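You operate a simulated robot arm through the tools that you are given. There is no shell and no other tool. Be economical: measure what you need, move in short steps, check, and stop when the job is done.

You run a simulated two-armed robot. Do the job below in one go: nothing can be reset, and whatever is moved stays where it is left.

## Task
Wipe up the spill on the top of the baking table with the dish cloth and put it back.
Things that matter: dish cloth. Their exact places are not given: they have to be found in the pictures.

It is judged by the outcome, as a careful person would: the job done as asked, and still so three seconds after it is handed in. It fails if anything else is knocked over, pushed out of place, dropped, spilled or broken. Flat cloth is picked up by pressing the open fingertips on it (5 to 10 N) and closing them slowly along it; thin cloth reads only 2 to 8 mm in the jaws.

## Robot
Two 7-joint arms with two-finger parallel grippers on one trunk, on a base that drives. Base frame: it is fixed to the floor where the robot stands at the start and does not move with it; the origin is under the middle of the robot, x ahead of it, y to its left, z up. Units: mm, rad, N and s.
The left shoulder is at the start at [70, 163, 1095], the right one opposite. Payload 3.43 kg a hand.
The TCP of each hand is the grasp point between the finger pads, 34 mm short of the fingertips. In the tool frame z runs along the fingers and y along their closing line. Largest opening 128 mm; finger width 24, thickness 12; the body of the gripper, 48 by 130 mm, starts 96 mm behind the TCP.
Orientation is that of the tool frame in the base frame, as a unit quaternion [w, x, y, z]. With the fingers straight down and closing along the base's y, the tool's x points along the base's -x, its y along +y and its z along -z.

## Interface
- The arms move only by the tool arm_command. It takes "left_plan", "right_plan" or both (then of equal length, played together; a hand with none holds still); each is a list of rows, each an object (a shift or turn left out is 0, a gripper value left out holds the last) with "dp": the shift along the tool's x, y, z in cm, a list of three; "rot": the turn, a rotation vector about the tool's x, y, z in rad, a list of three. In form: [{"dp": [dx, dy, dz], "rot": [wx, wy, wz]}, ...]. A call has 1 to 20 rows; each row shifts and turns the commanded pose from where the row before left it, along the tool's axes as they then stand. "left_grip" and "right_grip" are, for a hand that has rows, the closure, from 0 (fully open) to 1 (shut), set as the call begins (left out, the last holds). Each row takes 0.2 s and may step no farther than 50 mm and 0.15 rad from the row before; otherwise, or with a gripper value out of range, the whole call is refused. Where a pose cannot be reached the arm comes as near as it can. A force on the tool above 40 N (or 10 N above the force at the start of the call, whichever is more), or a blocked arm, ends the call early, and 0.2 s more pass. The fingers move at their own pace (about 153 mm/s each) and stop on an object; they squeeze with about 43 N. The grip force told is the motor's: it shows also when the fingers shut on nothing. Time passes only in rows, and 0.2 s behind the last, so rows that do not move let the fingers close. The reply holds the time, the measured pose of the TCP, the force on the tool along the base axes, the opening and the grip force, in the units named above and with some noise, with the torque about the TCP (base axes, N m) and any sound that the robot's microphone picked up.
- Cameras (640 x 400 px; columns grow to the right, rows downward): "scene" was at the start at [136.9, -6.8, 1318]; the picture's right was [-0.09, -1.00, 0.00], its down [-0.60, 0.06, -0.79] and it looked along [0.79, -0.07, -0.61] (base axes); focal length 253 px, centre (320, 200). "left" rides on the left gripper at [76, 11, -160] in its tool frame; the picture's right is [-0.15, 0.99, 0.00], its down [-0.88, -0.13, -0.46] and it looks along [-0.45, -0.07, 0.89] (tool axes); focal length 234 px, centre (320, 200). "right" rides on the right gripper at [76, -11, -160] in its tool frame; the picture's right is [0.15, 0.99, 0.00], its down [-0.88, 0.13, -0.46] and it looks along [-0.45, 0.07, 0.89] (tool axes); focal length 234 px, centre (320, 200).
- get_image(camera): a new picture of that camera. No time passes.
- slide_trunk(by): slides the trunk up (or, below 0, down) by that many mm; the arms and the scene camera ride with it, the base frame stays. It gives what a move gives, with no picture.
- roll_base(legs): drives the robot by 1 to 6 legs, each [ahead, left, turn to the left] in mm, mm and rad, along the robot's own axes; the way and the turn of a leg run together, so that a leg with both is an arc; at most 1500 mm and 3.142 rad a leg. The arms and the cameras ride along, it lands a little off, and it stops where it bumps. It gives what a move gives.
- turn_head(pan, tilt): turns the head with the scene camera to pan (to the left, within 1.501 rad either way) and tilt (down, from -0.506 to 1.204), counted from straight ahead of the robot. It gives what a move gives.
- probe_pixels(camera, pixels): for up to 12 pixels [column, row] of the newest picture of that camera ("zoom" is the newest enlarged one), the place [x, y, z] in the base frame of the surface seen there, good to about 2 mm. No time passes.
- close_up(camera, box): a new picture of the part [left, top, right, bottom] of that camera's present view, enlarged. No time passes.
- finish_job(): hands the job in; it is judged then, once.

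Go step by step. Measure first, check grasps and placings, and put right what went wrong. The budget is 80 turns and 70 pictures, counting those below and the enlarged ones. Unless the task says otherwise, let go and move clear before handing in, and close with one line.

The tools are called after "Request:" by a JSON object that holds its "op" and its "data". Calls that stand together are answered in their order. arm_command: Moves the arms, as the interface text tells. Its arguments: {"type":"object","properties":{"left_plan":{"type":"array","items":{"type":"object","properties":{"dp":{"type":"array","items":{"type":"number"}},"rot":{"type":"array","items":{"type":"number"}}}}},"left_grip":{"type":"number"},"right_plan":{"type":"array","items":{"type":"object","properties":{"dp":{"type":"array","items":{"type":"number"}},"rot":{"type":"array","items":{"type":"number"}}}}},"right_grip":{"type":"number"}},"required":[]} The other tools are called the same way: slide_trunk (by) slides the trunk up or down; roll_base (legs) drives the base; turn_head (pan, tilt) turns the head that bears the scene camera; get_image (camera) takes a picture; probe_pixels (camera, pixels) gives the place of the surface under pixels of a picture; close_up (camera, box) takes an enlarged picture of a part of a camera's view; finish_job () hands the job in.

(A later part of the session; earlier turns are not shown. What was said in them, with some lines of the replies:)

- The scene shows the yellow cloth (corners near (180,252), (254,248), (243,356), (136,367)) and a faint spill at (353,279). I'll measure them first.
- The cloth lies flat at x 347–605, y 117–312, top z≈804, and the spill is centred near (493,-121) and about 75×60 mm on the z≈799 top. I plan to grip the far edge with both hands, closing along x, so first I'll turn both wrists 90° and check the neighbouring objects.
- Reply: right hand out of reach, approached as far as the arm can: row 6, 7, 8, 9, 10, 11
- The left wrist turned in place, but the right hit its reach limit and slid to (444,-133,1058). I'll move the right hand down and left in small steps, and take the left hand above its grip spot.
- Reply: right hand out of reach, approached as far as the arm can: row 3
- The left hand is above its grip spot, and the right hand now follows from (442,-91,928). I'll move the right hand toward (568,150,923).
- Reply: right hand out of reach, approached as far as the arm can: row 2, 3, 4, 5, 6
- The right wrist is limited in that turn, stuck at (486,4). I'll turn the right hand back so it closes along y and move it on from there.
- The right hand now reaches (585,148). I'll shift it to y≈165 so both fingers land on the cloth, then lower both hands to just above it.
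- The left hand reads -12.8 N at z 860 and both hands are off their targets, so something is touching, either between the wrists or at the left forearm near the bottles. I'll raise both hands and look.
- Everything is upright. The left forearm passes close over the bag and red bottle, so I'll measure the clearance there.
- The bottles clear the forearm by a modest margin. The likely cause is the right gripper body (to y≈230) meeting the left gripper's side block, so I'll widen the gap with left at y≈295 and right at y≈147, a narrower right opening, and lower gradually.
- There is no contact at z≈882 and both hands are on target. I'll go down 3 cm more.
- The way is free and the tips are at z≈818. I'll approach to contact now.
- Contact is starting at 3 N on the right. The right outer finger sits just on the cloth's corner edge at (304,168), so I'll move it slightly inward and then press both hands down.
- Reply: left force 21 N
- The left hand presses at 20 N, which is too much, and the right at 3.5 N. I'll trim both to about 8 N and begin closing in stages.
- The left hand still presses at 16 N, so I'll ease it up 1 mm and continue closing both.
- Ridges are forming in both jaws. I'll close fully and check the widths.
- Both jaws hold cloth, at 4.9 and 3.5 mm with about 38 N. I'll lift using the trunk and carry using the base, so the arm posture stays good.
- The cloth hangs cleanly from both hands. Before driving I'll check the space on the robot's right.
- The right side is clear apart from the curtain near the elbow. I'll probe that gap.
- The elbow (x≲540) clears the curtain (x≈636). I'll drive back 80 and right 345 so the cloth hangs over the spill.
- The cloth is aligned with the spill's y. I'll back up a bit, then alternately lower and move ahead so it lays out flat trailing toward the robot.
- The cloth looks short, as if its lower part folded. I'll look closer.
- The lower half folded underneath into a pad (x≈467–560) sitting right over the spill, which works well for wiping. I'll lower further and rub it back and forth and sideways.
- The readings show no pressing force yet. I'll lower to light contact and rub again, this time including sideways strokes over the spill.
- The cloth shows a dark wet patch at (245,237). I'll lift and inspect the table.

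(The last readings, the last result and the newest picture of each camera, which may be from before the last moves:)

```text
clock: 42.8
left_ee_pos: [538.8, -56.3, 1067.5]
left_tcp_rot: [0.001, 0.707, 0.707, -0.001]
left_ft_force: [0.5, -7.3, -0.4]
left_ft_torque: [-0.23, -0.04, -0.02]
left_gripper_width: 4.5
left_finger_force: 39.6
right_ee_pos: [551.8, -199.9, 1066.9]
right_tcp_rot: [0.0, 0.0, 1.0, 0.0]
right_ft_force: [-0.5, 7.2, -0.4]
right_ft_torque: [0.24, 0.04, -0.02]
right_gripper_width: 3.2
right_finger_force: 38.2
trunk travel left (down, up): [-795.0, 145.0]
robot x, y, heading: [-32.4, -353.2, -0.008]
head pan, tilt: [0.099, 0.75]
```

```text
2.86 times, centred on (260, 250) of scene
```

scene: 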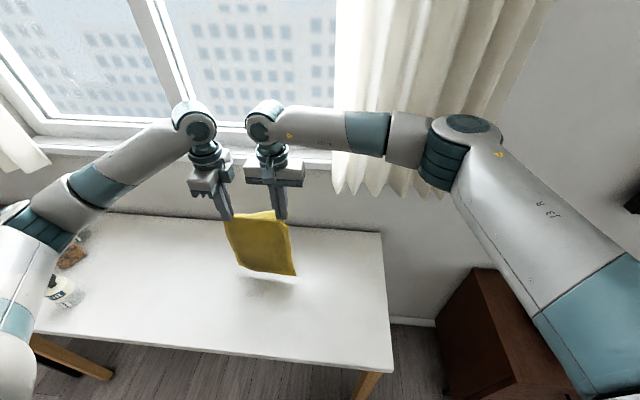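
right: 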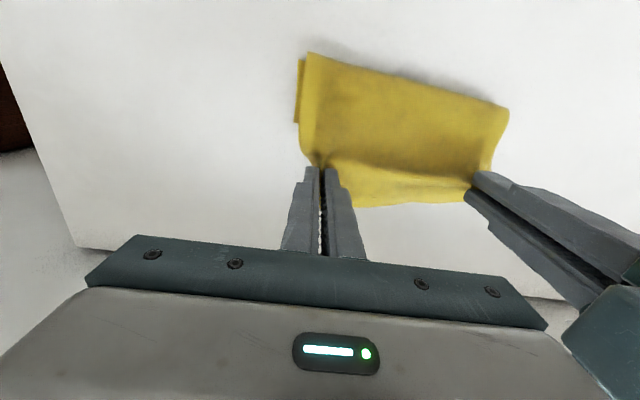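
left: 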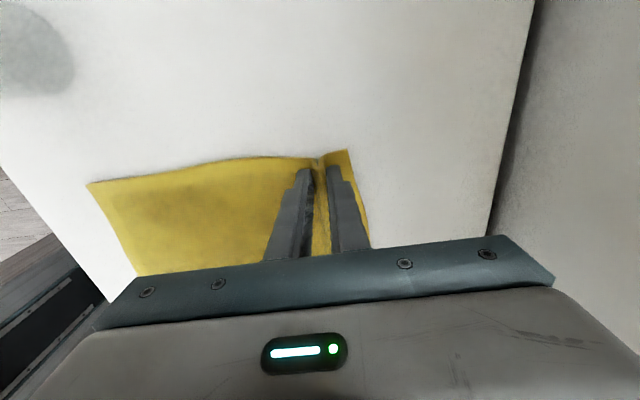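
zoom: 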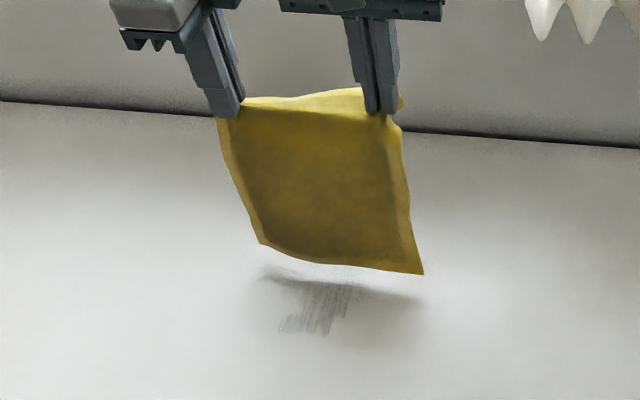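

The spill is thinned to a streaky residue around zoom (275–365, 280–335). I'll locate it for a second, pressed wipe.

Request:
{"op": "probe_pixels", "data": {"camera": "zoom", "pixels": [[280, 330], [330, 335], [360, 295], [300, 280], [320, 310]]}}

Request:
{"op": "close_up", "data": {"camera": "scene", "box": [235, 265, 295, 305]}}

Request:
{"op": "get_image", "data": {"camera": "right"}}

```text
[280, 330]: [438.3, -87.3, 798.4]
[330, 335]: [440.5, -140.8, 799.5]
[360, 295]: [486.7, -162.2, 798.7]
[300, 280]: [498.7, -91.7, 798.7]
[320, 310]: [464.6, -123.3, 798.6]
```

```text
10.00 times, centred on (265, 285) of scene
```

zoom: 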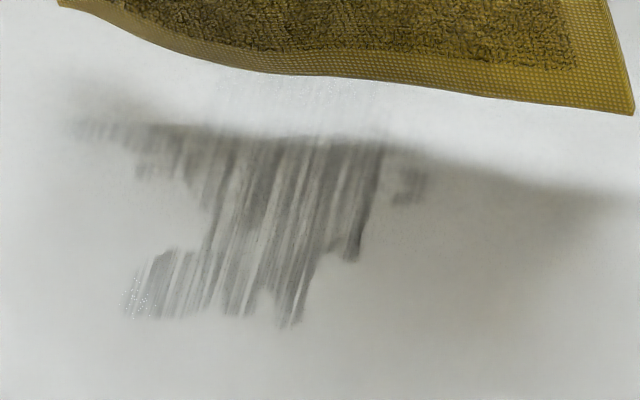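

```text
41 pictures are left
```

right: 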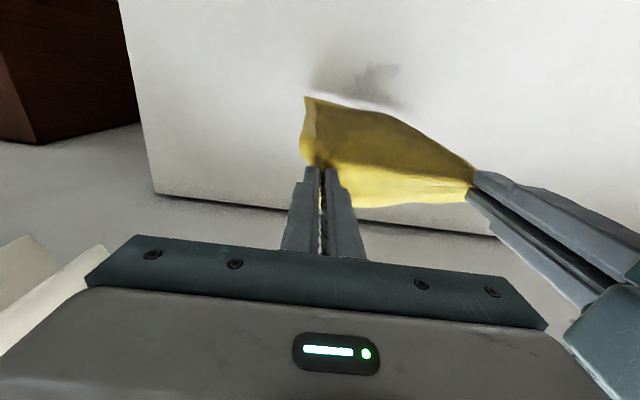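

The residue spans x≈435–530, y≈-165…-85 and needs pressing. I'll shift the base so the left fingertips, with cloth under them, can press directly over the residue, then lower.

Request:
{"op": "roll_base", "data": {"legs": [[-60, -55, 0]]}}

Request:
{"op": "slide_trunk", "data": {"by": -110}}

Request:
{"op": "roll_base", "data": {"legs": [[40, 0, 0]]}}

Request:
{"op": "slide_trunk", "data": {"by": -110}}

Request:
{"op": "get_image", "data": {"camera": "scene"}}

```text
clock: 43.9
left_ee_pos: [480.6, -108.5, 1067.2]
left_tcp_rot: [-0.001, 0.707, 0.707, -0.001]
left_ft_force: [0.4, -6.4, -0.4]
left_ft_torque: [-0.23, -0.02, 0.0]
left_gripper_width: 4.6
left_finger_force: 39.1
right_ee_pos: [495.4, -251.8, 1065.7]
right_tcp_rot: [-0.001, 0.0, 1.0, 0.0]
right_ft_force: [-0.5, 6.5, 0.6]
right_ft_torque: [0.23, 0.02, -0.03]
right_gripper_width: 3.5
right_finger_force: 38.0
trunk travel left (down, up): [-795.0, 145.0]
robot x, y, heading: [-89.2, -405.4, 0.0]
head pan, tilt: [0.099, 0.75]
```

```text
clock: 45.3
left_ee_pos: [479.4, -110.6, 957.5]
left_tcp_rot: [0.001, 0.707, 0.707, -0.001]
left_ft_force: [-0.3, -6.4, 0.5]
left_ft_torque: [-0.21, -0.03, -0.01]
left_gripper_width: 4.5
left_finger_force: 39.4
right_ee_pos: [492.9, -251.4, 958.7]
right_tcp_rot: [0.0, 0.001, 1.0, 0.001]
right_ft_force: [-1.3, 6.2, 0.2]
right_ft_torque: [0.21, 0.0, -0.05]
right_gripper_width: 3.5
right_finger_force: 37.9
trunk travel left (down, up): [-685.0, 255.0]
robot x, y, heading: [-88.5, -405.7, 0.001]
head pan, tilt: [0.099, 0.75]
```

```text
clock: 46.2
left_ee_pos: [517.3, -110.4, 960.3]
left_tcp_rot: [0.0, 0.707, 0.707, 0.0]
left_ft_force: [0.5, -6.6, 0.0]
left_ft_torque: [-0.21, -0.03, -0.03]
left_gripper_width: 4.9
left_finger_force: 38.5
right_ee_pos: [529.8, -252.3, 959.2]
right_tcp_rot: [0.001, -0.001, 1.0, 0.001]
right_ft_force: [-0.7, 6.6, 0.0]
right_ft_torque: [0.22, 0.01, -0.04]
right_gripper_width: 3.7
right_finger_force: 37.8
trunk travel left (down, up): [-685.0, 255.0]
robot x, y, heading: [-51.1, -402.5, 0.001]
head pan, tilt: [0.099, 0.75]
```

```text
clock: 47.6
left_ee_pos: [518.0, -110.4, 848.2]
left_tcp_rot: [0.0, 0.707, 0.707, -0.001]
left_ft_force: [0.6, -5.4, 1.5]
left_ft_torque: [-0.19, -0.06, 0.01]
left_gripper_width: 4.4
left_finger_force: 38.7
right_ee_pos: [533.1, -252.0, 848.4]
right_tcp_rot: [0.0, -0.001, 1.0, 0.001]
right_ft_force: [0.3, 5.6, 1.9]
right_ft_torque: [0.21, -0.03, 0.02]
right_gripper_width: 3.5
right_finger_force: 37.6
trunk travel left (down, up): [-575.0, 365.0]
robot x, y, heading: [-47.2, -404.8, 0.002]
head pan, tilt: [0.099, 0.75]
```

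```text
40 pictures are left
```

scene: 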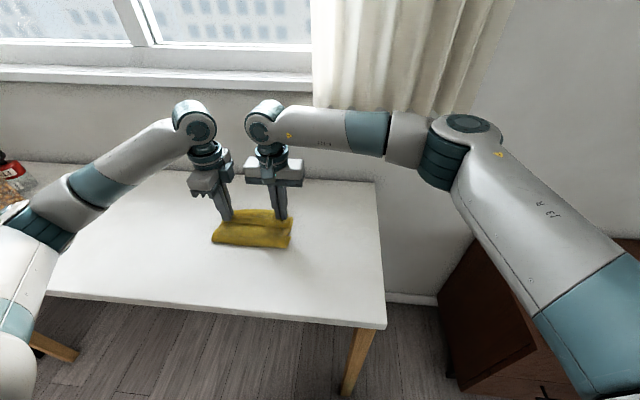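

Contact is 1.5–2 N now. I'll press a little more and zigzag the left fingertips (cloth beneath) over the residue.

Request:
{"op": "arm_command", "data": {"left_plan": [{"dp": [2, 0, 0.2]}, {"dp": [0, -2.7, 0.2]}, {"dp": [0, -2.7, 0]}, {"dp": [0, -2.7, 0]}, {"dp": [-1.5, 0, 0]}, {"dp": [0, 2.7, 0]}, {"dp": [0, 2.7, 0]}, {"dp": [0, 2.7, 0]}, {"dp": [-1.5, 0, 0]}, {"dp": [0, -2.7, 0]}, {"dp": [0, -2.7, 0]}, {"dp": [0, -2.7, 0]}, {}], "right_plan": [{"dp": [0, 2, 0]}, {"dp": [2.7, 0, 0]}, {"dp": [2.7, 0, 0]}, {"dp": [2.7, 0, 0]}, {"dp": [0, -1.5, 0]}, {"dp": [-2.7, 0, 0]}, {"dp": [-2.7, 0, 0]}, {"dp": [-2.7, 0, 0]}, {"dp": [0, -1.5, 0]}, {"dp": [2.7, 0, 0]}, {"dp": [2.7, 0, 0]}, {"dp": [2.7, 0, 0]}, {}]}}

Request:
{"op": "arm_command", "data": {"left_plan": [{"dp": [-1.5, 0, 0]}, {"dp": [0, 2.7, 0]}, {"dp": [0, 2.7, 0]}, {"dp": [0, 2.7, 0]}, {"dp": [-1.5, 0, 0]}, {"dp": [0, -2.7, 0]}, {"dp": [0, -2.7, 0]}, {"dp": [0, -2.7, 0]}, {"dp": [-1.5, 0, 0]}, {"dp": [0, 2.7, 0]}, {"dp": [0, 2.7, 0]}, {"dp": [0, 2.7, 0]}, {}], "right_plan": [{"dp": [0, -1.5, 0]}, {"dp": [-2.7, 0, 0]}, {"dp": [-2.7, 0, 0]}, {"dp": [-2.7, 0, 0]}, {"dp": [0, -1.5, 0]}, {"dp": [2.7, 0, 0]}, {"dp": [2.7, 0, 0]}, {"dp": [2.7, 0, 0]}, {"dp": [0, -1.5, 0]}, {"dp": [-2.7, 0, 0]}, {"dp": [-2.7, 0, 0]}, {"dp": [-2.7, 0, 0]}, {}]}}

Request:
{"op": "get_image", "data": {"camera": "scene"}}

```text
clock: 50.4
left_ee_pos: [439.7, -119.2, 844.8]
left_tcp_rot: [0.0, 0.707, 0.707, 0.0]
left_ft_force: [0.1, -6.9, 4.9]
left_ft_torque: [-0.21, -0.03, 0.01]
left_gripper_width: 4.6
left_finger_force: 38.6
right_ee_pos: [451.2, -262.5, 847.1]
right_tcp_rot: [0.0, -0.001, 1.0, 0.001]
right_ft_force: [0.2, 6.2, 1.2]
right_ft_torque: [0.27, 0.04, -0.04]
right_gripper_width: 3.3
right_finger_force: 37.8
trunk travel left (down, up): [-575.0, 365.0]
robot x, y, heading: [-50.0, -404.5, -0.002]
head pan, tilt: [0.099, 0.75]
```

```text
clock: 53.2
left_ee_pos: [519.5, -164.9, 844.8]
left_tcp_rot: [0.001, 0.707, 0.707, 0.0]
left_ft_force: [0.6, -8.0, 3.2]
left_ft_torque: [-0.24, -0.07, 0.04]
left_gripper_width: 4.4
left_finger_force: 39.1
right_ee_pos: [532.4, -307.4, 847.3]
right_tcp_rot: [0.0, 0.0, 1.0, 0.001]
right_ft_force: [-0.4, 7.1, 1.5]
right_ft_torque: [0.28, 0.04, 0.0]
right_gripper_width: 3.3
right_finger_force: 38.7
trunk travel left (down, up): [-575.0, 365.0]
robot x, y, heading: [-46.7, -409.4, 0.001]
head pan, tilt: [0.099, 0.75]
```

```text
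39 pictures are left
```

scene: 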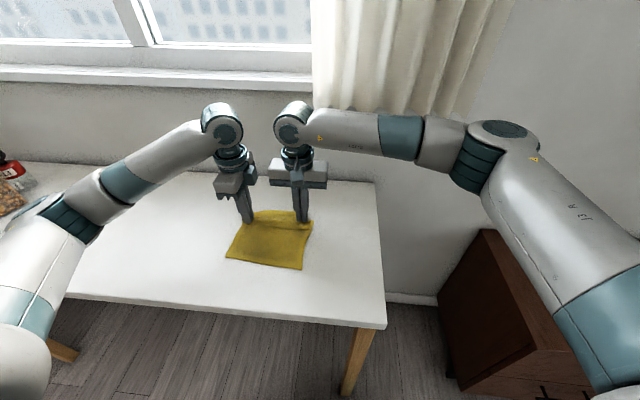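

The strokes ran cleanly with 3–5 N of pressing. I'll lift and inspect again.

Request:
{"op": "slide_trunk", "data": {"by": 225}}

Request:
{"op": "get_image", "data": {"camera": "scene"}}

Request:
{"op": "close_up", "data": {"camera": "scene", "box": [170, 220, 330, 320]}}

```text
clock: 55.6
left_ee_pos: [520.0, -164.4, 1068.5]
left_tcp_rot: [0.0, 0.708, 0.707, 0.0]
left_ft_force: [0.9, -7.4, -1.8]
left_ft_torque: [-0.23, -0.04, 0.02]
left_gripper_width: 4.5
left_finger_force: 38.7
right_ee_pos: [533.2, -306.6, 1071.6]
right_tcp_rot: [0.0, -0.001, 1.0, 0.001]
right_ft_force: [-0.3, 7.0, -0.2]
right_ft_torque: [0.25, 0.0, -0.04]
right_gripper_width: 3.3
right_finger_force: 38.2
trunk travel left (down, up): [-800.0, 140.0]
robot x, y, heading: [-50.0, -408.2, 0.005]
head pan, tilt: [0.099, 0.75]
```

```text
38 pictures are left
```

scene: 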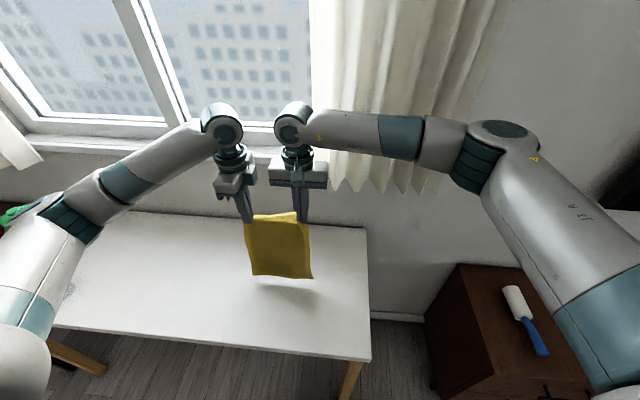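

```text
4.00 times, centred on (250, 270) of scene
```

zoom: 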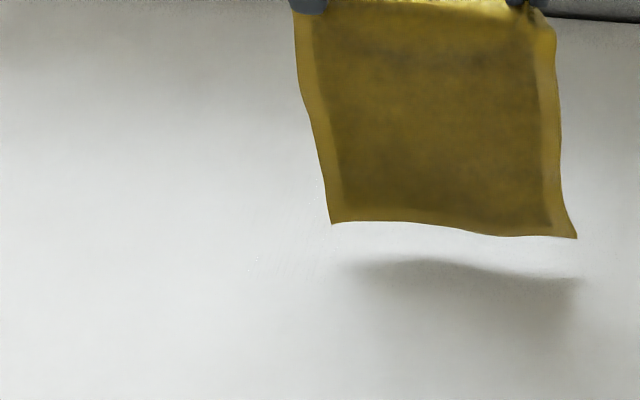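

Only a few faint glints are left, near zoom (255,265). I'll undo the 5 cm arm shift, back off, and move left toward the return place, then inspect the cleared table.

Request:
{"op": "arm_command", "data": {"left_plan": [{"dp": [2.7, 0, 0]}, {"dp": [2.7, 0, 0]}, {}], "right_plan": [{"dp": [0, 2.7, 0]}, {"dp": [0, 2.7, 0]}, {}]}}

Request:
{"op": "roll_base", "data": {"legs": [[-250, 0, 0], [0, 406, 0]]}}

Request:
{"op": "turn_head", "data": {"pan": -0.2, "tilt": 0.7}}

Request:
{"op": "get_image", "data": {"camera": "scene"}}

```text
clock: 56.4
left_ee_pos: [520.7, -111.4, 1070.7]
left_tcp_rot: [-0.001, 0.707, 0.707, 0.0]
left_ft_force: [0.6, -10.1, 0.1]
left_ft_torque: [-0.25, -0.05, 0.01]
left_gripper_width: 4.4
left_finger_force: 39.2
right_ee_pos: [532.2, -255.8, 1070.4]
right_tcp_rot: [0.0, -0.001, 1.0, 0.001]
right_ft_force: [-1.4, 9.0, 0.3]
right_ft_torque: [0.4, 0.02, -0.04]
right_gripper_width: 3.5
right_finger_force: 38.1
trunk travel left (down, up): [-800.0, 140.0]
robot x, y, heading: [-50.8, -405.8, -0.001]
head pan, tilt: [0.099, 0.75]
```

```text
clock: 60.3
left_ee_pos: [265.6, 300.9, 1070.6]
left_tcp_rot: [0.0, 0.703, 0.711, 0.001]
left_ft_force: [1.7, -9.6, 0.0]
left_ft_torque: [-0.32, -0.01, -0.01]
left_gripper_width: 4.8
left_finger_force: 39.3
right_ee_pos: [280.0, 158.8, 1071.6]
right_tcp_rot: [-0.001, -0.006, 1.0, 0.001]
right_ft_force: [-0.8, 10.3, -0.2]
right_ft_torque: [0.32, 0.02, -0.02]
right_gripper_width: 3.6
right_finger_force: 38.4
trunk travel left (down, up): [-800.0, 140.0]
robot x, y, heading: [-300.9, 0.1, 0.01]
head pan, tilt: [0.099, 0.75]
```

```text
clock: 61.1
left_ee_pos: [265.6, 302.0, 1069.9]
left_tcp_rot: [0.001, 0.703, 0.711, -0.001]
left_ft_force: [0.8, -8.8, -0.2]
left_ft_torque: [-0.23, -0.05, 0.0]
left_gripper_width: 4.7
left_finger_force: 39.2
right_ee_pos: [279.2, 158.9, 1070.2]
right_tcp_rot: [0.0, -0.006, 1.0, 0.001]
right_ft_force: [-0.1, 8.9, 0.1]
right_ft_torque: [0.29, 0.02, -0.01]
right_gripper_width: 3.6
right_finger_force: 38.6
trunk travel left (down, up): [-800.0, 140.0]
robot x, y, heading: [-302.3, 2.6, 0.005]
head pan, tilt: [-0.201, 0.7]
```

```text
36 pictures are left
```

scene: 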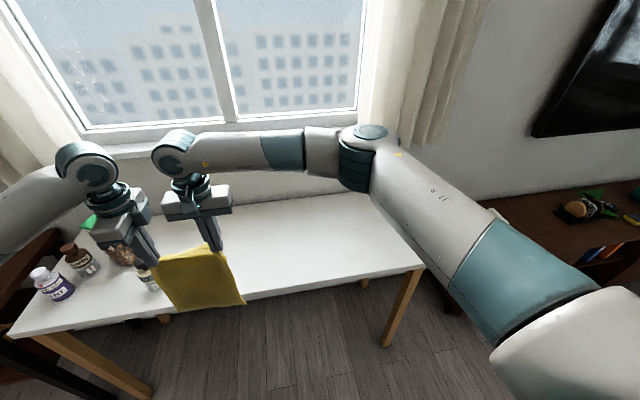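

The cloth is held beyond the table's near edge. I'll inspect the spill spot now that it's unobstructed.

Request:
{"op": "close_up", "data": {"camera": "scene", "box": [235, 195, 395, 295]}}

Request:
{"op": "close_up", "data": {"camera": "scene", "box": [270, 215, 334, 255]}}

Request:
{"op": "probe_pixels", "data": {"camera": "scene", "pixels": [[300, 230], [295, 240], [165, 295], [243, 302], [170, 262]]}}

```text
4.00 times, centred on (315, 245) of scene
```

zoom: 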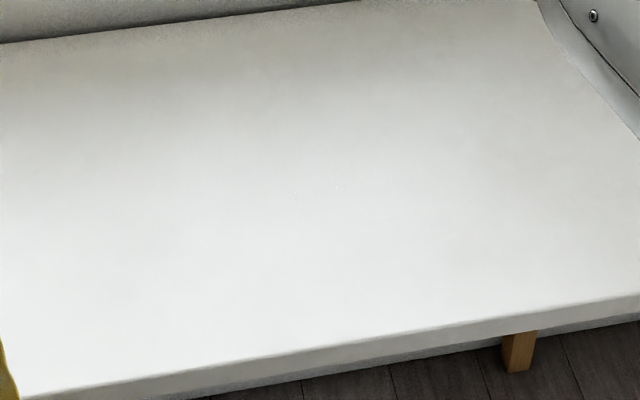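

```text
10.00 times, centred on (302, 235) of scene
```

zoom: 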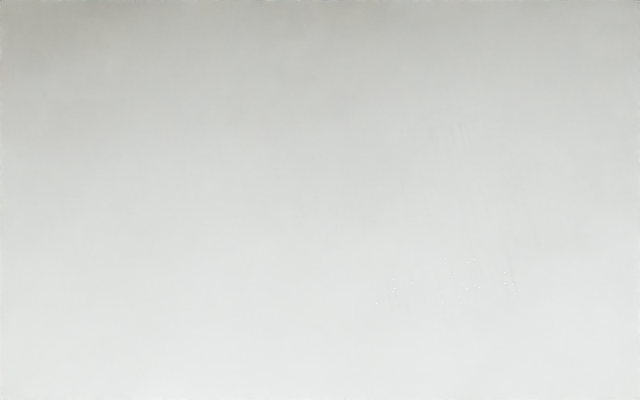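

```text
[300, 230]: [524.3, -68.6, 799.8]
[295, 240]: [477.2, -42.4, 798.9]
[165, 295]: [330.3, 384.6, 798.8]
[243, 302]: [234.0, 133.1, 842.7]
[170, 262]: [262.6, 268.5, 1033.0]
```

A faint scatter of droplets remains around zoom (380–520, 260–305). One more pass is worthwhile, so I'll locate them first.

Request:
{"op": "probe_pixels", "data": {"camera": "zoom", "pixels": [[380, 303], [395, 275], [445, 300], [470, 258], [515, 290], [510, 270], [460, 130]]}}

```text
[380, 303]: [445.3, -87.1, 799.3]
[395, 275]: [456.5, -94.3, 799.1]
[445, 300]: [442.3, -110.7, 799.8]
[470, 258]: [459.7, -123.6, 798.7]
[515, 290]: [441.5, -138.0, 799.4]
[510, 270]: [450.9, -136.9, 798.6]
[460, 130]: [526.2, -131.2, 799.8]
```

Residue lies at x≈440–465, y≈-140…-85. I'll go back, this time drawing the cloth up over the table's near edge so it lies flat, and wipe again.

Request:
{"op": "roll_base", "data": {"legs": [[0, -392, 0]]}}

Request:
{"op": "slide_trunk", "data": {"by": -120}}

Request:
{"op": "roll_base", "data": {"legs": [[110, 0, 0]]}}

Request:
{"op": "slide_trunk", "data": {"by": -60}}

Request:
{"op": "roll_base", "data": {"legs": [[80, 0, 0]]}}

Request:
{"op": "slide_trunk", "data": {"by": -38}}

Request:
{"op": "get_image", "data": {"camera": "scene"}}

```text
clock: 63.6
left_ee_pos: [267.4, -79.2, 1070.8]
left_tcp_rot: [0.001, 0.7, 0.714, 0.0]
left_ft_force: [0.4, -9.3, -0.3]
left_ft_torque: [-0.32, -0.05, 0.0]
left_gripper_width: 4.7
left_finger_force: 38.8
right_ee_pos: [282.2, -222.0, 1071.5]
right_tcp_rot: [0.0, -0.01, 1.0, 0.001]
right_ft_force: [-0.3, 9.1, -0.8]
right_ft_torque: [0.34, 0.05, -0.06]
right_gripper_width: 3.4
right_finger_force: 38.2
trunk travel left (down, up): [-800.0, 140.0]
robot x, y, heading: [-290.0, -388.0, 0.015]
head pan, tilt: [-0.201, 0.7]
```

```text
clock: 65.1
left_ee_pos: [268.8, -79.7, 950.7]
left_tcp_rot: [0.0, 0.7, 0.714, -0.002]
left_ft_force: [1.5, -8.4, -0.2]
left_ft_torque: [-0.27, 0.0, 0.02]
left_gripper_width: 4.4
left_finger_force: 38.7
right_ee_pos: [282.1, -221.6, 951.3]
right_tcp_rot: [0.0, -0.011, 1.0, 0.001]
right_ft_force: [-1.3, 7.8, 0.1]
right_ft_torque: [0.26, -0.03, -0.03]
right_gripper_width: 3.5
right_finger_force: 37.8
trunk travel left (down, up): [-680.0, 260.0]
robot x, y, heading: [-292.9, -386.3, 0.021]
head pan, tilt: [-0.201, 0.7]
```

```text
clock: 66.3
left_ee_pos: [377.7, -77.0, 950.2]
left_tcp_rot: [0.001, 0.7, 0.714, -0.001]
left_ft_force: [0.4, -9.1, -0.6]
left_ft_torque: [-0.33, -0.02, -0.02]
left_gripper_width: 4.6
left_finger_force: 39.2
right_ee_pos: [392.6, -220.3, 951.3]
right_tcp_rot: [0.0, -0.011, 1.0, 0.001]
right_ft_force: [0.0, 9.0, -1.2]
right_ft_torque: [0.29, 0.02, -0.04]
right_gripper_width: 3.5
right_finger_force: 38.7
trunk travel left (down, up): [-680.0, 260.0]
robot x, y, heading: [-186.3, -384.0, 0.02]
head pan, tilt: [-0.201, 0.7]
```

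```text
clock: 67.3
left_ee_pos: [377.6, -77.9, 891.0]
left_tcp_rot: [0.0, 0.701, 0.714, 0.0]
left_ft_force: [0.3, -7.6, -0.1]
left_ft_torque: [-0.22, 0.01, -0.01]
left_gripper_width: 4.6
left_finger_force: 39.1
right_ee_pos: [391.2, -218.8, 890.7]
right_tcp_rot: [0.0, -0.012, 1.0, 0.002]
right_ft_force: [-0.5, 7.8, -0.5]
right_ft_torque: [0.31, 0.0, -0.02]
right_gripper_width: 3.3
right_finger_force: 37.5
trunk travel left (down, up): [-620.0, 320.0]
robot x, y, heading: [-187.4, -386.3, 0.023]
head pan, tilt: [-0.201, 0.7]
```

```text
clock: 68.3
left_ee_pos: [456.0, -75.2, 889.7]
left_tcp_rot: [0.0, 0.7, 0.714, -0.001]
left_ft_force: [0.9, -8.0, -0.3]
left_ft_torque: [-0.3, 0.02, -0.01]
left_gripper_width: 4.6
left_finger_force: 39.0
right_ee_pos: [471.4, -219.9, 890.9]
right_tcp_rot: [-0.001, -0.011, 1.0, 0.001]
right_ft_force: [-0.2, 8.1, -0.3]
right_ft_torque: [0.27, 0.05, -0.08]
right_gripper_width: 3.5
right_finger_force: 38.1
trunk travel left (down, up): [-620.0, 320.0]
robot x, y, heading: [-107.3, -383.3, 0.016]
head pan, tilt: [-0.201, 0.7]
```

```text
clock: 69.1
left_ee_pos: [455.5, -77.3, 853.4]
left_tcp_rot: [0.002, 0.701, 0.713, 0.0]
left_ft_force: [1.5, -6.3, 0.1]
left_ft_torque: [-0.23, -0.02, 0.0]
left_gripper_width: 4.6
left_finger_force: 39.3
right_ee_pos: [469.2, -218.8, 854.7]
right_tcp_rot: [-0.001, -0.01, 1.0, 0.001]
right_ft_force: [-0.9, 6.2, 0.2]
right_ft_torque: [0.2, 0.03, -0.05]
right_gripper_width: 3.6
right_finger_force: 37.5
trunk travel left (down, up): [-582.0, 358.0]
robot x, y, heading: [-110.5, -385.0, 0.02]
head pan, tilt: [-0.201, 0.7]
```

```text
33 pictures are left
```

scene: 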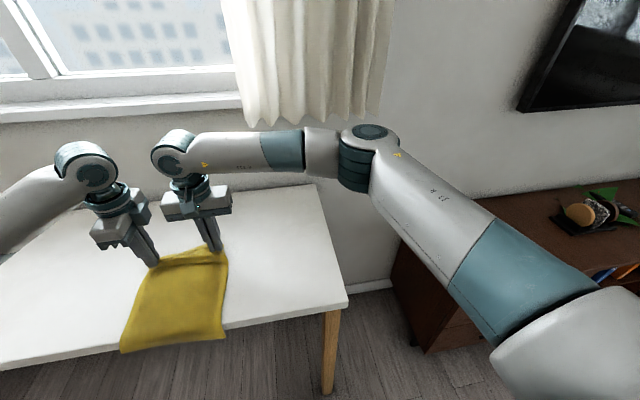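

The cloth now lies flat and trails behind the hands. I'll lower to pressing contact.

Request:
{"op": "arm_command", "data": {"left_plan": [{"dp": [0, -1.5, 0.7]}, {"dp": [0, -1.5, 0.5]}, {"dp": [0, 0, 0.2]}, {}], "right_plan": [{"dp": [1.5, 0, 0.7]}, {"dp": [1.5, 0, 0.5]}, {"dp": [0, 0, 0.1]}, {}]}}

```text
clock: 70.1
left_ee_pos: [425.7, -77.3, 840.1]
left_tcp_rot: [0.001, 0.701, 0.713, 0.0]
left_ft_force: [-0.1, -7.0, 7.2]
left_ft_torque: [-0.2, -0.01, -0.01]
left_gripper_width: 4.6
left_finger_force: 38.7
right_ee_pos: [439.9, -219.9, 840.9]
right_tcp_rot: [0.0, -0.011, 1.0, 0.001]
right_ft_force: [-1.1, 7.4, 0.3]
right_ft_torque: [0.28, 0.02, -0.06]
right_gripper_width: 3.6
right_finger_force: 38.2
trunk travel left (down, up): [-582.0, 358.0]
robot x, y, heading: [-108.3, -387.2, 0.016]
head pan, tilt: [-0.201, 0.7]
```

The left hand presses at 7 N with the cloth under its tips. Next come zigzag strokes over x 425–540, y -77…-152.

Request:
{"op": "arm_command", "data": {"left_plan": [{"dp": [0, 3.8, 0]}, {"dp": [0, 3.8, 0]}, {"dp": [0, 3.8, 0]}, {"dp": [-1.5, 0, 0]}, {"dp": [0, -3.8, 0]}, {"dp": [0, -3.8, 0]}, {"dp": [0, -3.8, 0]}, {"dp": [-1.5, 0, 0]}, {"dp": [0, 3.8, 0]}, {"dp": [0, 3.8, 0]}, {"dp": [0, 3.8, 0]}, {"dp": [-1.5, 0, 0]}, {"dp": [0, -3.8, 0]}, {"dp": [0, -3.8, 0]}, {"dp": [0, -3.8, 0]}, {}], "right_plan": [{"dp": [-3.8, 0, 0]}, {"dp": [-3.8, 0, 0]}, {"dp": [-3.8, 0, 0]}, {"dp": [0, -1.5, 0]}, {"dp": [3.8, 0, 0]}, {"dp": [3.8, 0, 0]}, {"dp": [3.8, 0, 0]}, {"dp": [0, -1.5, 0]}, {"dp": [-3.8, 0, 0]}, {"dp": [-3.8, 0, 0]}, {"dp": [-3.8, 0, 0]}, {"dp": [0, -1.5, 0]}, {"dp": [3.8, 0, 0]}, {"dp": [3.8, 0, 0]}, {"dp": [3.8, 0, 0]}, {}]}}

Request:
{"op": "arm_command", "data": {"left_plan": [{"dp": [-1.5, 0, 0]}, {"dp": [0, 3.8, 0]}, {"dp": [0, 3.8, 0]}, {"dp": [0, 3.8, 0]}, {"dp": [-1.5, 0, 0]}, {"dp": [0, -3.8, 0]}, {"dp": [0, -3.8, 0]}, {"dp": [0, -3.8, 0]}, {"dp": [2.5, 0, 0]}, {"dp": [2.5, 0, 0]}, {"dp": [2.5, 0, 0]}, {"dp": [0, 3.8, 0]}, {"dp": [0, 3.8, 0]}, {"dp": [0, 3.8, 0]}, {}], "right_plan": [{"dp": [0, -1.5, 0]}, {"dp": [-3.8, 0, 0]}, {"dp": [-3.8, 0, 0]}, {"dp": [-3.8, 0, 0]}, {"dp": [0, -1.5, 0]}, {"dp": [3.8, 0, 0]}, {"dp": [3.8, 0, 0]}, {"dp": [3.8, 0, 0]}, {"dp": [0, 2.5, 0]}, {"dp": [0, 2.5, 0]}, {"dp": [0, 2.5, 0]}, {"dp": [-3.8, 0, 0]}, {"dp": [-3.8, 0, 0]}, {"dp": [-3.8, 0, 0]}, {}]}}

Request:
{"op": "slide_trunk", "data": {"by": 225}}

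Request:
{"op": "get_image", "data": {"camera": "scene"}}

```text
clock: 73.5
left_ee_pos: [425.7, -122.9, 838.4]
left_tcp_rot: [0.0, 0.701, 0.713, 0.0]
left_ft_force: [-0.6, -5.3, 13.5]
left_ft_torque: [-0.16, 0.04, -0.02]
left_gripper_width: 4.4
left_finger_force: 39.3
right_ee_pos: [441.8, -263.5, 838.7]
right_tcp_rot: [0.0, -0.01, 1.0, 0.002]
right_ft_force: [-1.0, 5.4, 0.7]
right_ft_torque: [0.19, 0.03, -0.05]
right_gripper_width: 3.5
right_finger_force: 38.0
trunk travel left (down, up): [-582.0, 358.0]
robot x, y, heading: [-104.8, -385.0, 0.024]
head pan, tilt: [-0.201, 0.7]
```

```text
clock: 76.7
left_ee_pos: [539.9, -74.9, 839.3]
left_tcp_rot: [0.002, 0.7, 0.714, 0.001]
left_ft_force: [0.6, -2.2, 10.5]
left_ft_torque: [-0.06, -0.02, -0.03]
left_gripper_width: 4.4
left_finger_force: 39.2
right_ee_pos: [553.9, -216.9, 841.4]
right_tcp_rot: [0.0, -0.011, 1.0, 0.001]
right_ft_force: [-0.5, 4.6, -0.3]
right_ft_torque: [0.22, 0.01, -0.04]
right_gripper_width: 3.5
right_finger_force: 37.9
trunk travel left (down, up): [-582.0, 358.0]
robot x, y, heading: [-109.9, -384.2, 0.017]
head pan, tilt: [-0.201, 0.7]
```

```text
clock: 79.1
left_ee_pos: [540.6, -75.0, 1062.5]
left_tcp_rot: [0.001, 0.701, 0.713, 0.0]
left_ft_force: [0.2, -2.9, -0.4]
left_ft_torque: [-0.15, -0.04, -0.02]
left_gripper_width: 4.6
left_finger_force: 38.8
right_ee_pos: [554.7, -216.0, 1065.0]
right_tcp_rot: [0.001, -0.011, 1.0, 0.002]
right_ft_force: [0.2, 2.6, 0.6]
right_ft_torque: [0.11, 0.02, -0.03]
right_gripper_width: 3.5
right_finger_force: 38.0
trunk travel left (down, up): [-807.0, 133.0]
robot x, y, heading: [-107.3, -383.1, 0.019]
head pan, tilt: [-0.201, 0.7]
```

```text
32 pictures are left
```

scene: 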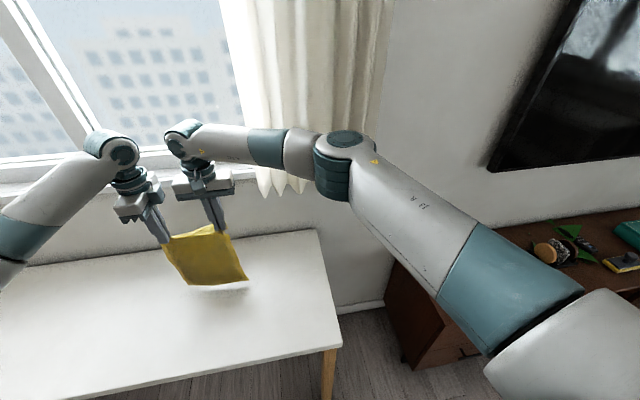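

The cloth is lifted cleanly. I'll reset the arm offset, back off, straighten the heading and return left, then inspect.

Request:
{"op": "arm_command", "data": {"left_plan": [{"dp": [0, -4, 0]}, {"dp": [0, -4, 0]}, {}], "right_plan": [{"dp": [4, 0, 0]}, {"dp": [4, 0, 0]}, {}]}}

Request:
{"op": "roll_base", "data": {"legs": [[-195, 0, 0], [0, 0, -0.019], [0, 386, 0]]}}

Request:
{"op": "get_image", "data": {"camera": "scene"}}

Request:
{"op": "close_up", "data": {"camera": "scene", "box": [260, 205, 356, 265]}}

```text
clock: 79.9
left_ee_pos: [461.3, -76.2, 1063.1]
left_tcp_rot: [0.001, 0.699, 0.715, -0.001]
left_ft_force: [0.7, -2.4, 0.3]
left_ft_torque: [-0.1, 0.02, 0.01]
left_gripper_width: 4.5
left_finger_force: 38.9
right_ee_pos: [477.2, -216.3, 1063.9]
right_tcp_rot: [-0.001, -0.009, 1.0, 0.001]
right_ft_force: [0.4, 2.0, -0.6]
right_ft_torque: [0.1, 0.03, -0.03]
right_gripper_width: 3.3
right_finger_force: 37.3
trunk travel left (down, up): [-807.0, 133.0]
robot x, y, heading: [-106.3, -385.9, 0.015]
head pan, tilt: [-0.201, 0.7]
```

```text
clock: 83.9
left_ee_pos: [271.7, 293.0, 1063.8]
left_tcp_rot: [0.0, 0.708, 0.706, -0.001]
left_ft_force: [-0.4, -2.7, 0.2]
left_ft_torque: [-0.1, 0.01, 0.0]
left_gripper_width: 4.4
left_finger_force: 38.8
right_ee_pos: [285.7, 152.2, 1064.9]
right_tcp_rot: [0.0, -0.001, 1.0, 0.001]
right_ft_force: [0.3, 1.5, 0.2]
right_ft_torque: [0.09, 0.01, -0.01]
right_gripper_width: 3.0
right_finger_force: 38.1
trunk travel left (down, up): [-807.0, 133.0]
robot x, y, heading: [-303.4, -2.4, -0.007]
head pan, tilt: [-0.201, 0.7]
```

```text
31 pictures are left
```

scene: 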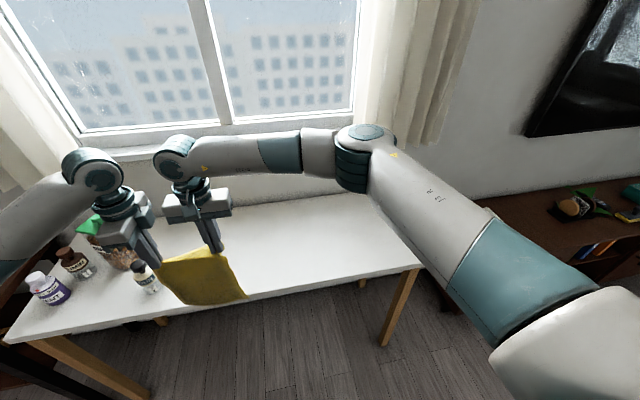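

```text
6.67 times, centred on (308, 235) of scene
```

zoom: 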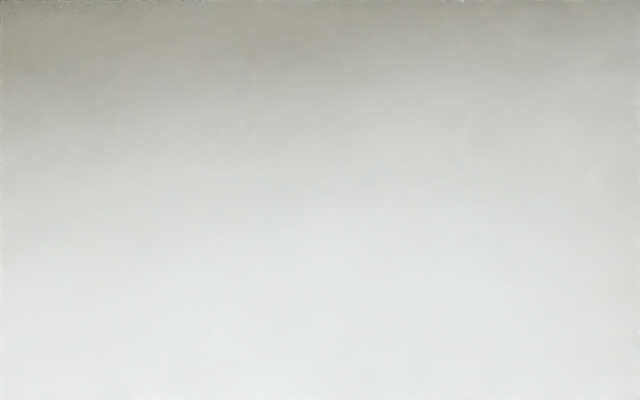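

The table is clean now. I'll lay the cloth back the same way: lower it beyond the near edge, then pull it on, keeping the arm high near the bottles.

Request:
{"op": "slide_trunk", "data": {"by": -113}}

Request:
{"op": "roll_base", "data": {"legs": [[200, 0, 0]]}}

Request:
{"op": "turn_head", "data": {"pan": 0.45, "tilt": 0.75}}

Request:
{"op": "get_image", "data": {"camera": "scene"}}

```text
clock: 85.3
left_ee_pos: [272.6, 294.2, 950.0]
left_tcp_rot: [0.001, 0.708, 0.706, 0.0]
left_ft_force: [0.1, -2.6, 0.1]
left_ft_torque: [-0.05, 0.01, 0.0]
left_gripper_width: 4.8
left_finger_force: 38.7
right_ee_pos: [284.8, 154.2, 953.3]
right_tcp_rot: [0.0, 0.0, 1.0, 0.002]
right_ft_force: [0.0, 2.2, 0.2]
right_ft_torque: [0.07, 0.04, -0.05]
right_gripper_width: 3.6
right_finger_force: 38.1
trunk travel left (down, up): [-694.0, 246.0]
robot x, y, heading: [-302.7, 1.4, -0.0]
head pan, tilt: [-0.201, 0.7]
```

```text
clock: 86.9
left_ee_pos: [465.9, 293.1, 951.0]
left_tcp_rot: [0.001, 0.708, 0.706, -0.001]
left_ft_force: [0.7, -1.9, -0.3]
left_ft_torque: [-0.08, -0.04, 0.02]
left_gripper_width: 4.4
left_finger_force: 39.5
right_ee_pos: [477.8, 153.0, 952.2]
right_tcp_rot: [0.0, 0.0, 1.0, 0.002]
right_ft_force: [-0.3, 2.0, -0.4]
right_ft_torque: [0.08, -0.02, -0.06]
right_gripper_width: 3.1
right_finger_force: 38.1
trunk travel left (down, up): [-694.0, 246.0]
robot x, y, heading: [-108.6, -1.2, -0.001]
head pan, tilt: [-0.201, 0.7]
```

```text
clock: 87.9
left_ee_pos: [465.8, 293.2, 950.5]
left_tcp_rot: [0.0, 0.709, 0.706, -0.001]
left_ft_force: [-0.1, -1.6, 0.4]
left_ft_torque: [-0.06, 0.0, -0.03]
left_gripper_width: 4.5
left_finger_force: 39.0
right_ee_pos: [478.2, 153.8, 952.8]
right_tcp_rot: [0.0, 0.0, 1.0, 0.002]
right_ft_force: [-0.3, 1.7, 0.4]
right_ft_torque: [0.1, 0.01, -0.01]
right_gripper_width: 3.3
right_finger_force: 38.2
trunk travel left (down, up): [-694.0, 246.0]
robot x, y, heading: [-111.6, -2.0, -0.003]
head pan, tilt: [0.45, 0.75]
```

```text
29 pictures are left
```

scene: 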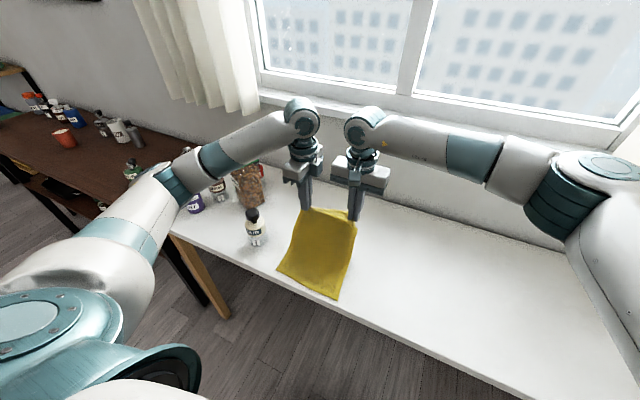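

The cloth is sliding on flat and all bottles stand clear. I'll continue: lower 40 mm and advance 82 mm.

Request:
{"op": "slide_trunk", "data": {"by": -40}}

Request:
{"op": "roll_base", "data": {"legs": [[82, 2, 0]]}}

Request:
{"op": "get_image", "data": {"camera": "scene"}}

```text
clock: 88.7
left_ee_pos: [465.2, 293.2, 911.0]
left_tcp_rot: [0.002, 0.707, 0.707, 0.001]
left_ft_force: [-0.3, -2.0, -0.1]
left_ft_torque: [-0.1, -0.05, 0.08]
left_gripper_width: 4.5
left_finger_force: 39.0
right_ee_pos: [478.9, 154.4, 915.2]
right_tcp_rot: [0.0, 0.0, 1.0, 0.002]
right_ft_force: [0.0, 2.0, 0.6]
right_ft_torque: [0.06, -0.01, -0.02]
right_gripper_width: 3.4
right_finger_force: 38.4
trunk travel left (down, up): [-654.0, 286.0]
robot x, y, heading: [-107.1, 0.2, -0.007]
head pan, tilt: [0.45, 0.75]
```

```text
clock: 89.8
left_ee_pos: [547.1, 296.3, 910.7]
left_tcp_rot: [0.001, 0.708, 0.706, -0.001]
left_ft_force: [0.3, -2.1, 0.2]
left_ft_torque: [-0.05, 0.01, 0.02]
left_gripper_width: 4.4
left_finger_force: 38.8
right_ee_pos: [560.6, 157.8, 912.2]
right_tcp_rot: [0.0, -0.001, 1.0, 0.002]
right_ft_force: [-0.3, 1.1, 0.0]
right_ft_torque: [0.04, 0.02, -0.01]
right_gripper_width: 3.4
right_finger_force: 38.2
trunk travel left (down, up): [-654.0, 286.0]
robot x, y, heading: [-28.2, 1.8, -0.003]
head pan, tilt: [0.45, 0.75]
```

```text
28 pictures are left
```

scene: 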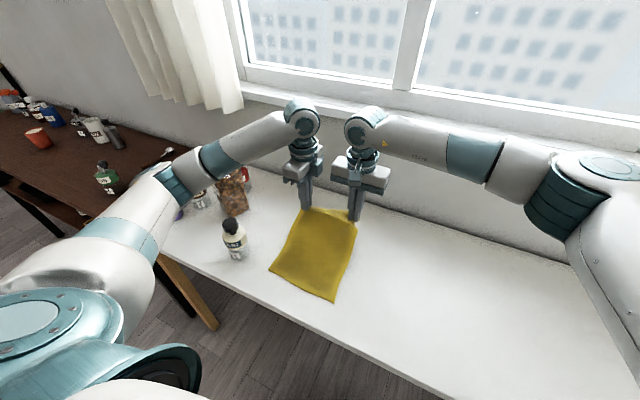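

Request:
{"op": "probe_pixels", "data": {"camera": "scene", "pixels": [[271, 269], [333, 299], [300, 284], [352, 240], [290, 235]]}}

Request:
{"op": "slide_trunk", "data": {"by": -60}}

Request:
{"op": "get_image", "data": {"camera": "scene"}}

```text
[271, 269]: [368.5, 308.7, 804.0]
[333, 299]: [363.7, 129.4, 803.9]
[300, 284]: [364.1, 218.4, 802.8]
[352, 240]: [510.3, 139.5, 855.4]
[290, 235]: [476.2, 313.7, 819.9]
```

```text
clock: 90.8
left_ee_pos: [546.4, 295.9, 851.5]
left_tcp_rot: [0.002, 0.708, 0.707, 0.0]
left_ft_force: [-0.2, -1.9, 0.7]
left_ft_torque: [-0.11, -0.04, 0.01]
left_gripper_width: 4.2
left_finger_force: 38.9
right_ee_pos: [560.4, 157.6, 854.4]
right_tcp_rot: [0.0, 0.0, 1.0, 0.002]
right_ft_force: [-1.0, 2.4, -0.1]
right_ft_torque: [0.1, -0.02, 0.0]
right_gripper_width: 3.2
right_finger_force: 38.0
trunk travel left (down, up): [-594.0, 346.0]
robot x, y, heading: [-26.3, -1.2, 0.0]
head pan, tilt: [0.45, 0.75]
```

```text
27 pictures are left
```

scene: 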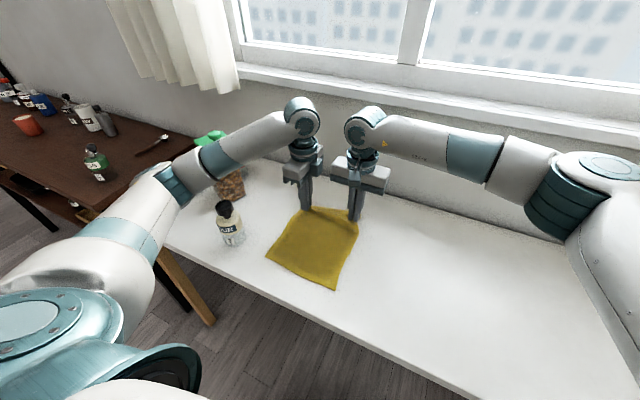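

The near edge lies at x≈366, within 2 cm of its original 347. I'll lower the last bit to light contact.

Request:
{"op": "arm_command", "data": {"left_plan": [{"dp": [0, 0.5, 0.4]}, {"dp": [0, 0.3, 0.5]}, {"dp": [0, 0, 0.4]}, {}], "right_plan": [{"dp": [-0.5, 0, 0.5]}, {"dp": [-0.3, 0, 0.6]}, {"dp": [0, 0, 0.5]}, {}]}}

```text
clock: 91.8
left_ee_pos: [553.9, 294.3, 839.0]
left_tcp_rot: [0.001, 0.708, 0.707, 0.0]
left_ft_force: [0.6, 0.1, 9.5]
left_ft_torque: [0.03, 0.03, 0.02]
left_gripper_width: 4.7
left_finger_force: 38.8
right_ee_pos: [567.6, 155.4, 838.1]
right_tcp_rot: [0.0, -0.001, 1.0, 0.002]
right_ft_force: [1.2, 1.2, 3.7]
right_ft_torque: [0.1, -0.06, 0.01]
right_gripper_width: 3.6
right_finger_force: 38.3
trunk travel left (down, up): [-594.0, 346.0]
robot x, y, heading: [-24.0, 2.4, -0.001]
head pan, tilt: [0.45, 0.75]
```

Both hands press lightly, at 9.5 and 3.7 N. I'll open in stages to spread the ridges out flat.

Request:
{"op": "arm_command", "data": {"left_plan": [{}, {}], "right_plan": [{}, {}], "left_grip": 0.9, "right_grip": 0.92}}

Request:
{"op": "arm_command", "data": {"left_plan": [{}, {}], "right_plan": [{}, {}], "left_grip": 0.8, "right_grip": 0.85}}

Request:
{"op": "arm_command", "data": {"left_plan": [{}, {}], "right_plan": [{}, {}], "left_grip": 0.7, "right_grip": 0.8}}

Request:
{"op": "get_image", "data": {"camera": "right"}}

Request:
{"op": "get_image", "data": {"camera": "left"}}

```text
clock: 92.4
left_ee_pos: [554.2, 295.9, 839.6]
left_tcp_rot: [0.002, 0.708, 0.706, -0.001]
left_ft_force: [0.4, 0.9, 9.9]
left_ft_torque: [0.01, 0.05, -0.02]
left_gripper_width: 13.2
left_finger_force: 0.2
right_ee_pos: [567.4, 156.0, 837.9]
right_tcp_rot: [0.001, -0.001, 1.0, 0.001]
right_ft_force: [0.0, 1.3, 5.7]
right_ft_torque: [0.02, -0.04, -0.01]
right_gripper_width: 10.3
right_finger_force: 0.0
trunk travel left (down, up): [-594.0, 346.0]
robot x, y, heading: [-30.6, 1.5, -0.003]
head pan, tilt: [0.45, 0.75]
```

```text
clock: 93.0
left_ee_pos: [555.1, 294.6, 839.3]
left_tcp_rot: [0.001, 0.708, 0.706, 0.0]
left_ft_force: [2.1, 1.1, 10.6]
left_ft_torque: [0.06, 0.05, 0.0]
left_gripper_width: 24.7
left_finger_force: 0.0
right_ee_pos: [566.7, 155.6, 837.6]
right_tcp_rot: [-0.001, -0.001, 1.0, 0.002]
right_ft_force: [-0.1, -0.3, 6.3]
right_ft_torque: [0.01, 0.0, 0.0]
right_gripper_width: 18.7
right_finger_force: 0.1
trunk travel left (down, up): [-594.0, 346.0]
robot x, y, heading: [-28.2, -1.2, -0.006]
head pan, tilt: [0.45, 0.75]
```

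```text
clock: 93.6
left_ee_pos: [555.0, 294.3, 839.2]
left_tcp_rot: [0.001, 0.708, 0.706, 0.0]
left_ft_force: [1.6, 0.8, 11.2]
left_ft_torque: [0.04, 0.14, 0.03]
left_gripper_width: 37.0
left_finger_force: 0.0
right_ee_pos: [567.1, 155.7, 837.7]
right_tcp_rot: [0.0, -0.001, 1.0, 0.002]
right_ft_force: [1.2, -0.4, 5.4]
right_ft_torque: [-0.06, -0.03, 0.0]
right_gripper_width: 23.8
right_finger_force: 0.1
trunk travel left (down, up): [-594.0, 346.0]
robot x, y, heading: [-29.3, 0.7, -0.002]
head pan, tilt: [0.45, 0.75]
```

```text
26 pictures are left
```

right: 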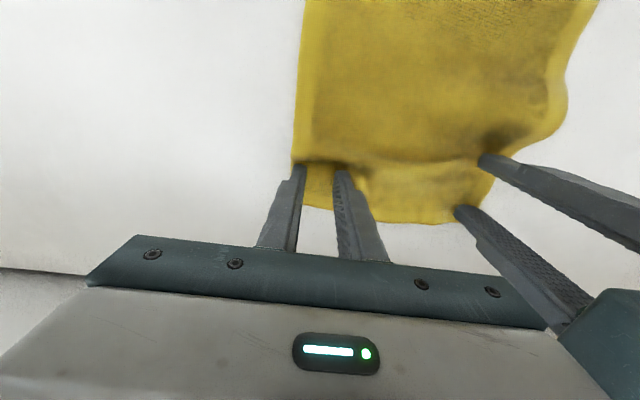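

```text
25 pictures are left
```

left: 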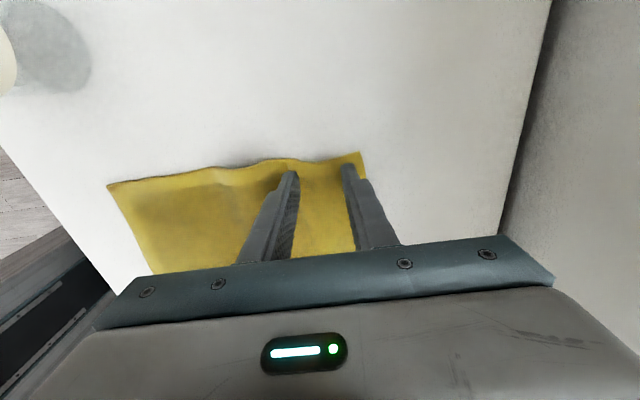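

The ridges are released and mostly flat. I'll lift both hands straight up and look.

Request:
{"op": "arm_command", "data": {"left_plan": [{"dp": [0, 0, -1]}, {"dp": [0, 0, -2]}, {"dp": [0, 0, -3]}, {"dp": [0, 0, -4]}, {}], "right_plan": [{"dp": [0, 0, -1]}, {"dp": [0, 0, -2]}, {"dp": [0, 0, -3]}, {"dp": [0, 0, -4]}, {}]}}

Request:
{"op": "get_image", "data": {"camera": "scene"}}

Request:
{"op": "close_up", "data": {"camera": "scene", "box": [230, 180, 400, 310]}}

```text
clock: 94.8
left_ee_pos: [556.1, 295.9, 937.1]
left_tcp_rot: [0.001, 0.708, 0.706, -0.001]
left_ft_force: [0.0, 0.4, -0.2]
left_ft_torque: [-0.01, 0.03, 0.02]
left_gripper_width: 38.2
left_finger_force: 0.0
right_ee_pos: [569.2, 158.9, 937.4]
right_tcp_rot: [-0.001, 0.0, 1.0, 0.001]
right_ft_force: [-0.3, 0.6, -0.3]
right_ft_torque: [-0.03, -0.01, 0.0]
right_gripper_width: 25.3
right_finger_force: 0.0
trunk travel left (down, up): [-594.0, 346.0]
robot x, y, heading: [-27.3, -1.4, -0.001]
head pan, tilt: [0.45, 0.75]
```

```text
24 pictures are left
```

scene: 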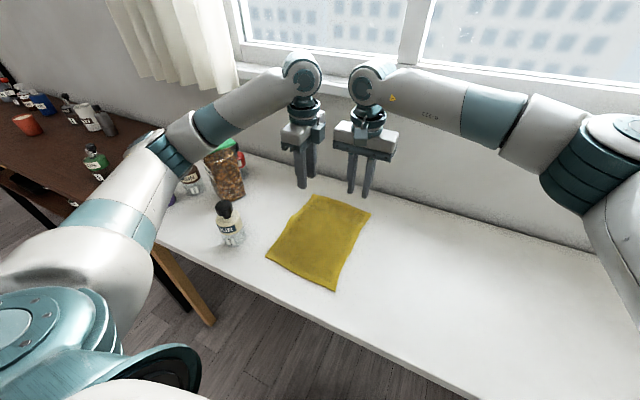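

```text
3.08 times, centred on (315, 245) of scene
```

zoom: 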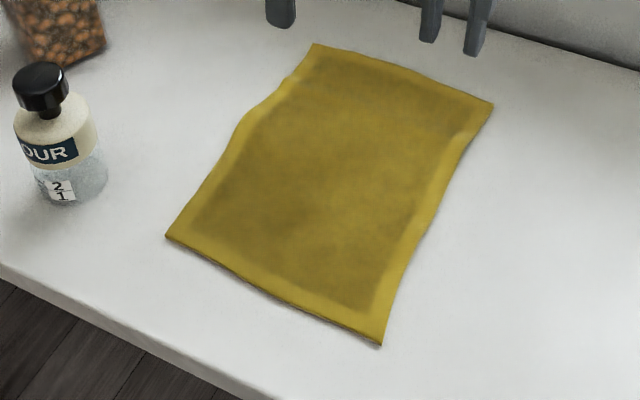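

The cloth lies flat and neat. I'll verify its corners against the original place and move the hands clear.

Request:
{"op": "probe_pixels", "data": {"camera": "zoom", "pixels": [[318, 50], [488, 103], [380, 340], [172, 235]]}}

Request:
{"op": "slide_trunk", "data": {"by": 120}}

Request:
{"op": "turn_head", "data": {"pan": 0.0, "tilt": 0.8}}

Request:
{"op": "get_image", "data": {"camera": "scene"}}

```text
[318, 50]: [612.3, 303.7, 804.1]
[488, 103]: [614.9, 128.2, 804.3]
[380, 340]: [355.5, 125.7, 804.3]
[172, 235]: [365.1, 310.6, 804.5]
```

```text
clock: 96.3
left_ee_pos: [555.6, 296.7, 1056.9]
left_tcp_rot: [0.001, 0.708, 0.707, -0.001]
left_ft_force: [0.6, -0.3, 0.0]
left_ft_torque: [0.03, 0.03, 0.03]
left_gripper_width: 38.5
left_finger_force: 0.2
right_ee_pos: [569.0, 157.4, 1056.8]
right_tcp_rot: [0.0, -0.001, 1.0, 0.001]
right_ft_force: [0.4, 0.2, -0.2]
right_ft_torque: [0.0, 0.02, -0.03]
right_gripper_width: 25.6
right_finger_force: 0.1
trunk travel left (down, up): [-714.0, 226.0]
robot x, y, heading: [-27.7, 0.8, 0.0]
head pan, tilt: [0.45, 0.75]
```

```text
clock: 97.2
left_ee_pos: [556.6, 295.7, 1057.1]
left_tcp_rot: [0.0, 0.707, 0.707, -0.001]
left_ft_force: [0.0, 0.3, 0.7]
left_ft_torque: [0.0, 0.0, 0.03]
left_gripper_width: 38.3
left_finger_force: 0.0
right_ee_pos: [567.8, 157.6, 1056.1]
right_tcp_rot: [0.001, -0.001, 1.0, 0.002]
right_ft_force: [-0.2, 0.2, -1.0]
right_ft_torque: [-0.02, 0.02, -0.05]
right_gripper_width: 25.4
right_finger_force: 0.0
trunk travel left (down, up): [-714.0, 226.0]
robot x, y, heading: [-29.8, -3.1, 0.001]
head pan, tilt: [0.0, 0.799]
```

```text
22 pictures are left
```

scene: 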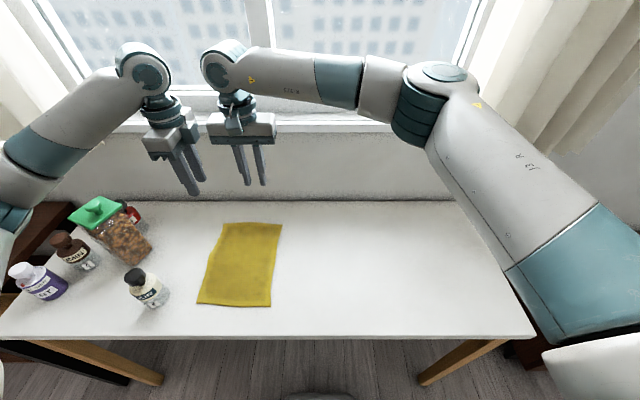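

The cloth is back within about 1–2 cm of its original place and flat. The table looks clean, the bottles are all upright and the hands are clear, so I'm handing in.

Request:
{"op": "finish_job", "data": {}}

```text
The job is handed in.
```

I wiped up the spill with the dish cloth and laid the cloth back flat within about 2 cm of where it started. The final pictures show no trace of the spill, and nothing else on the table was knocked over.
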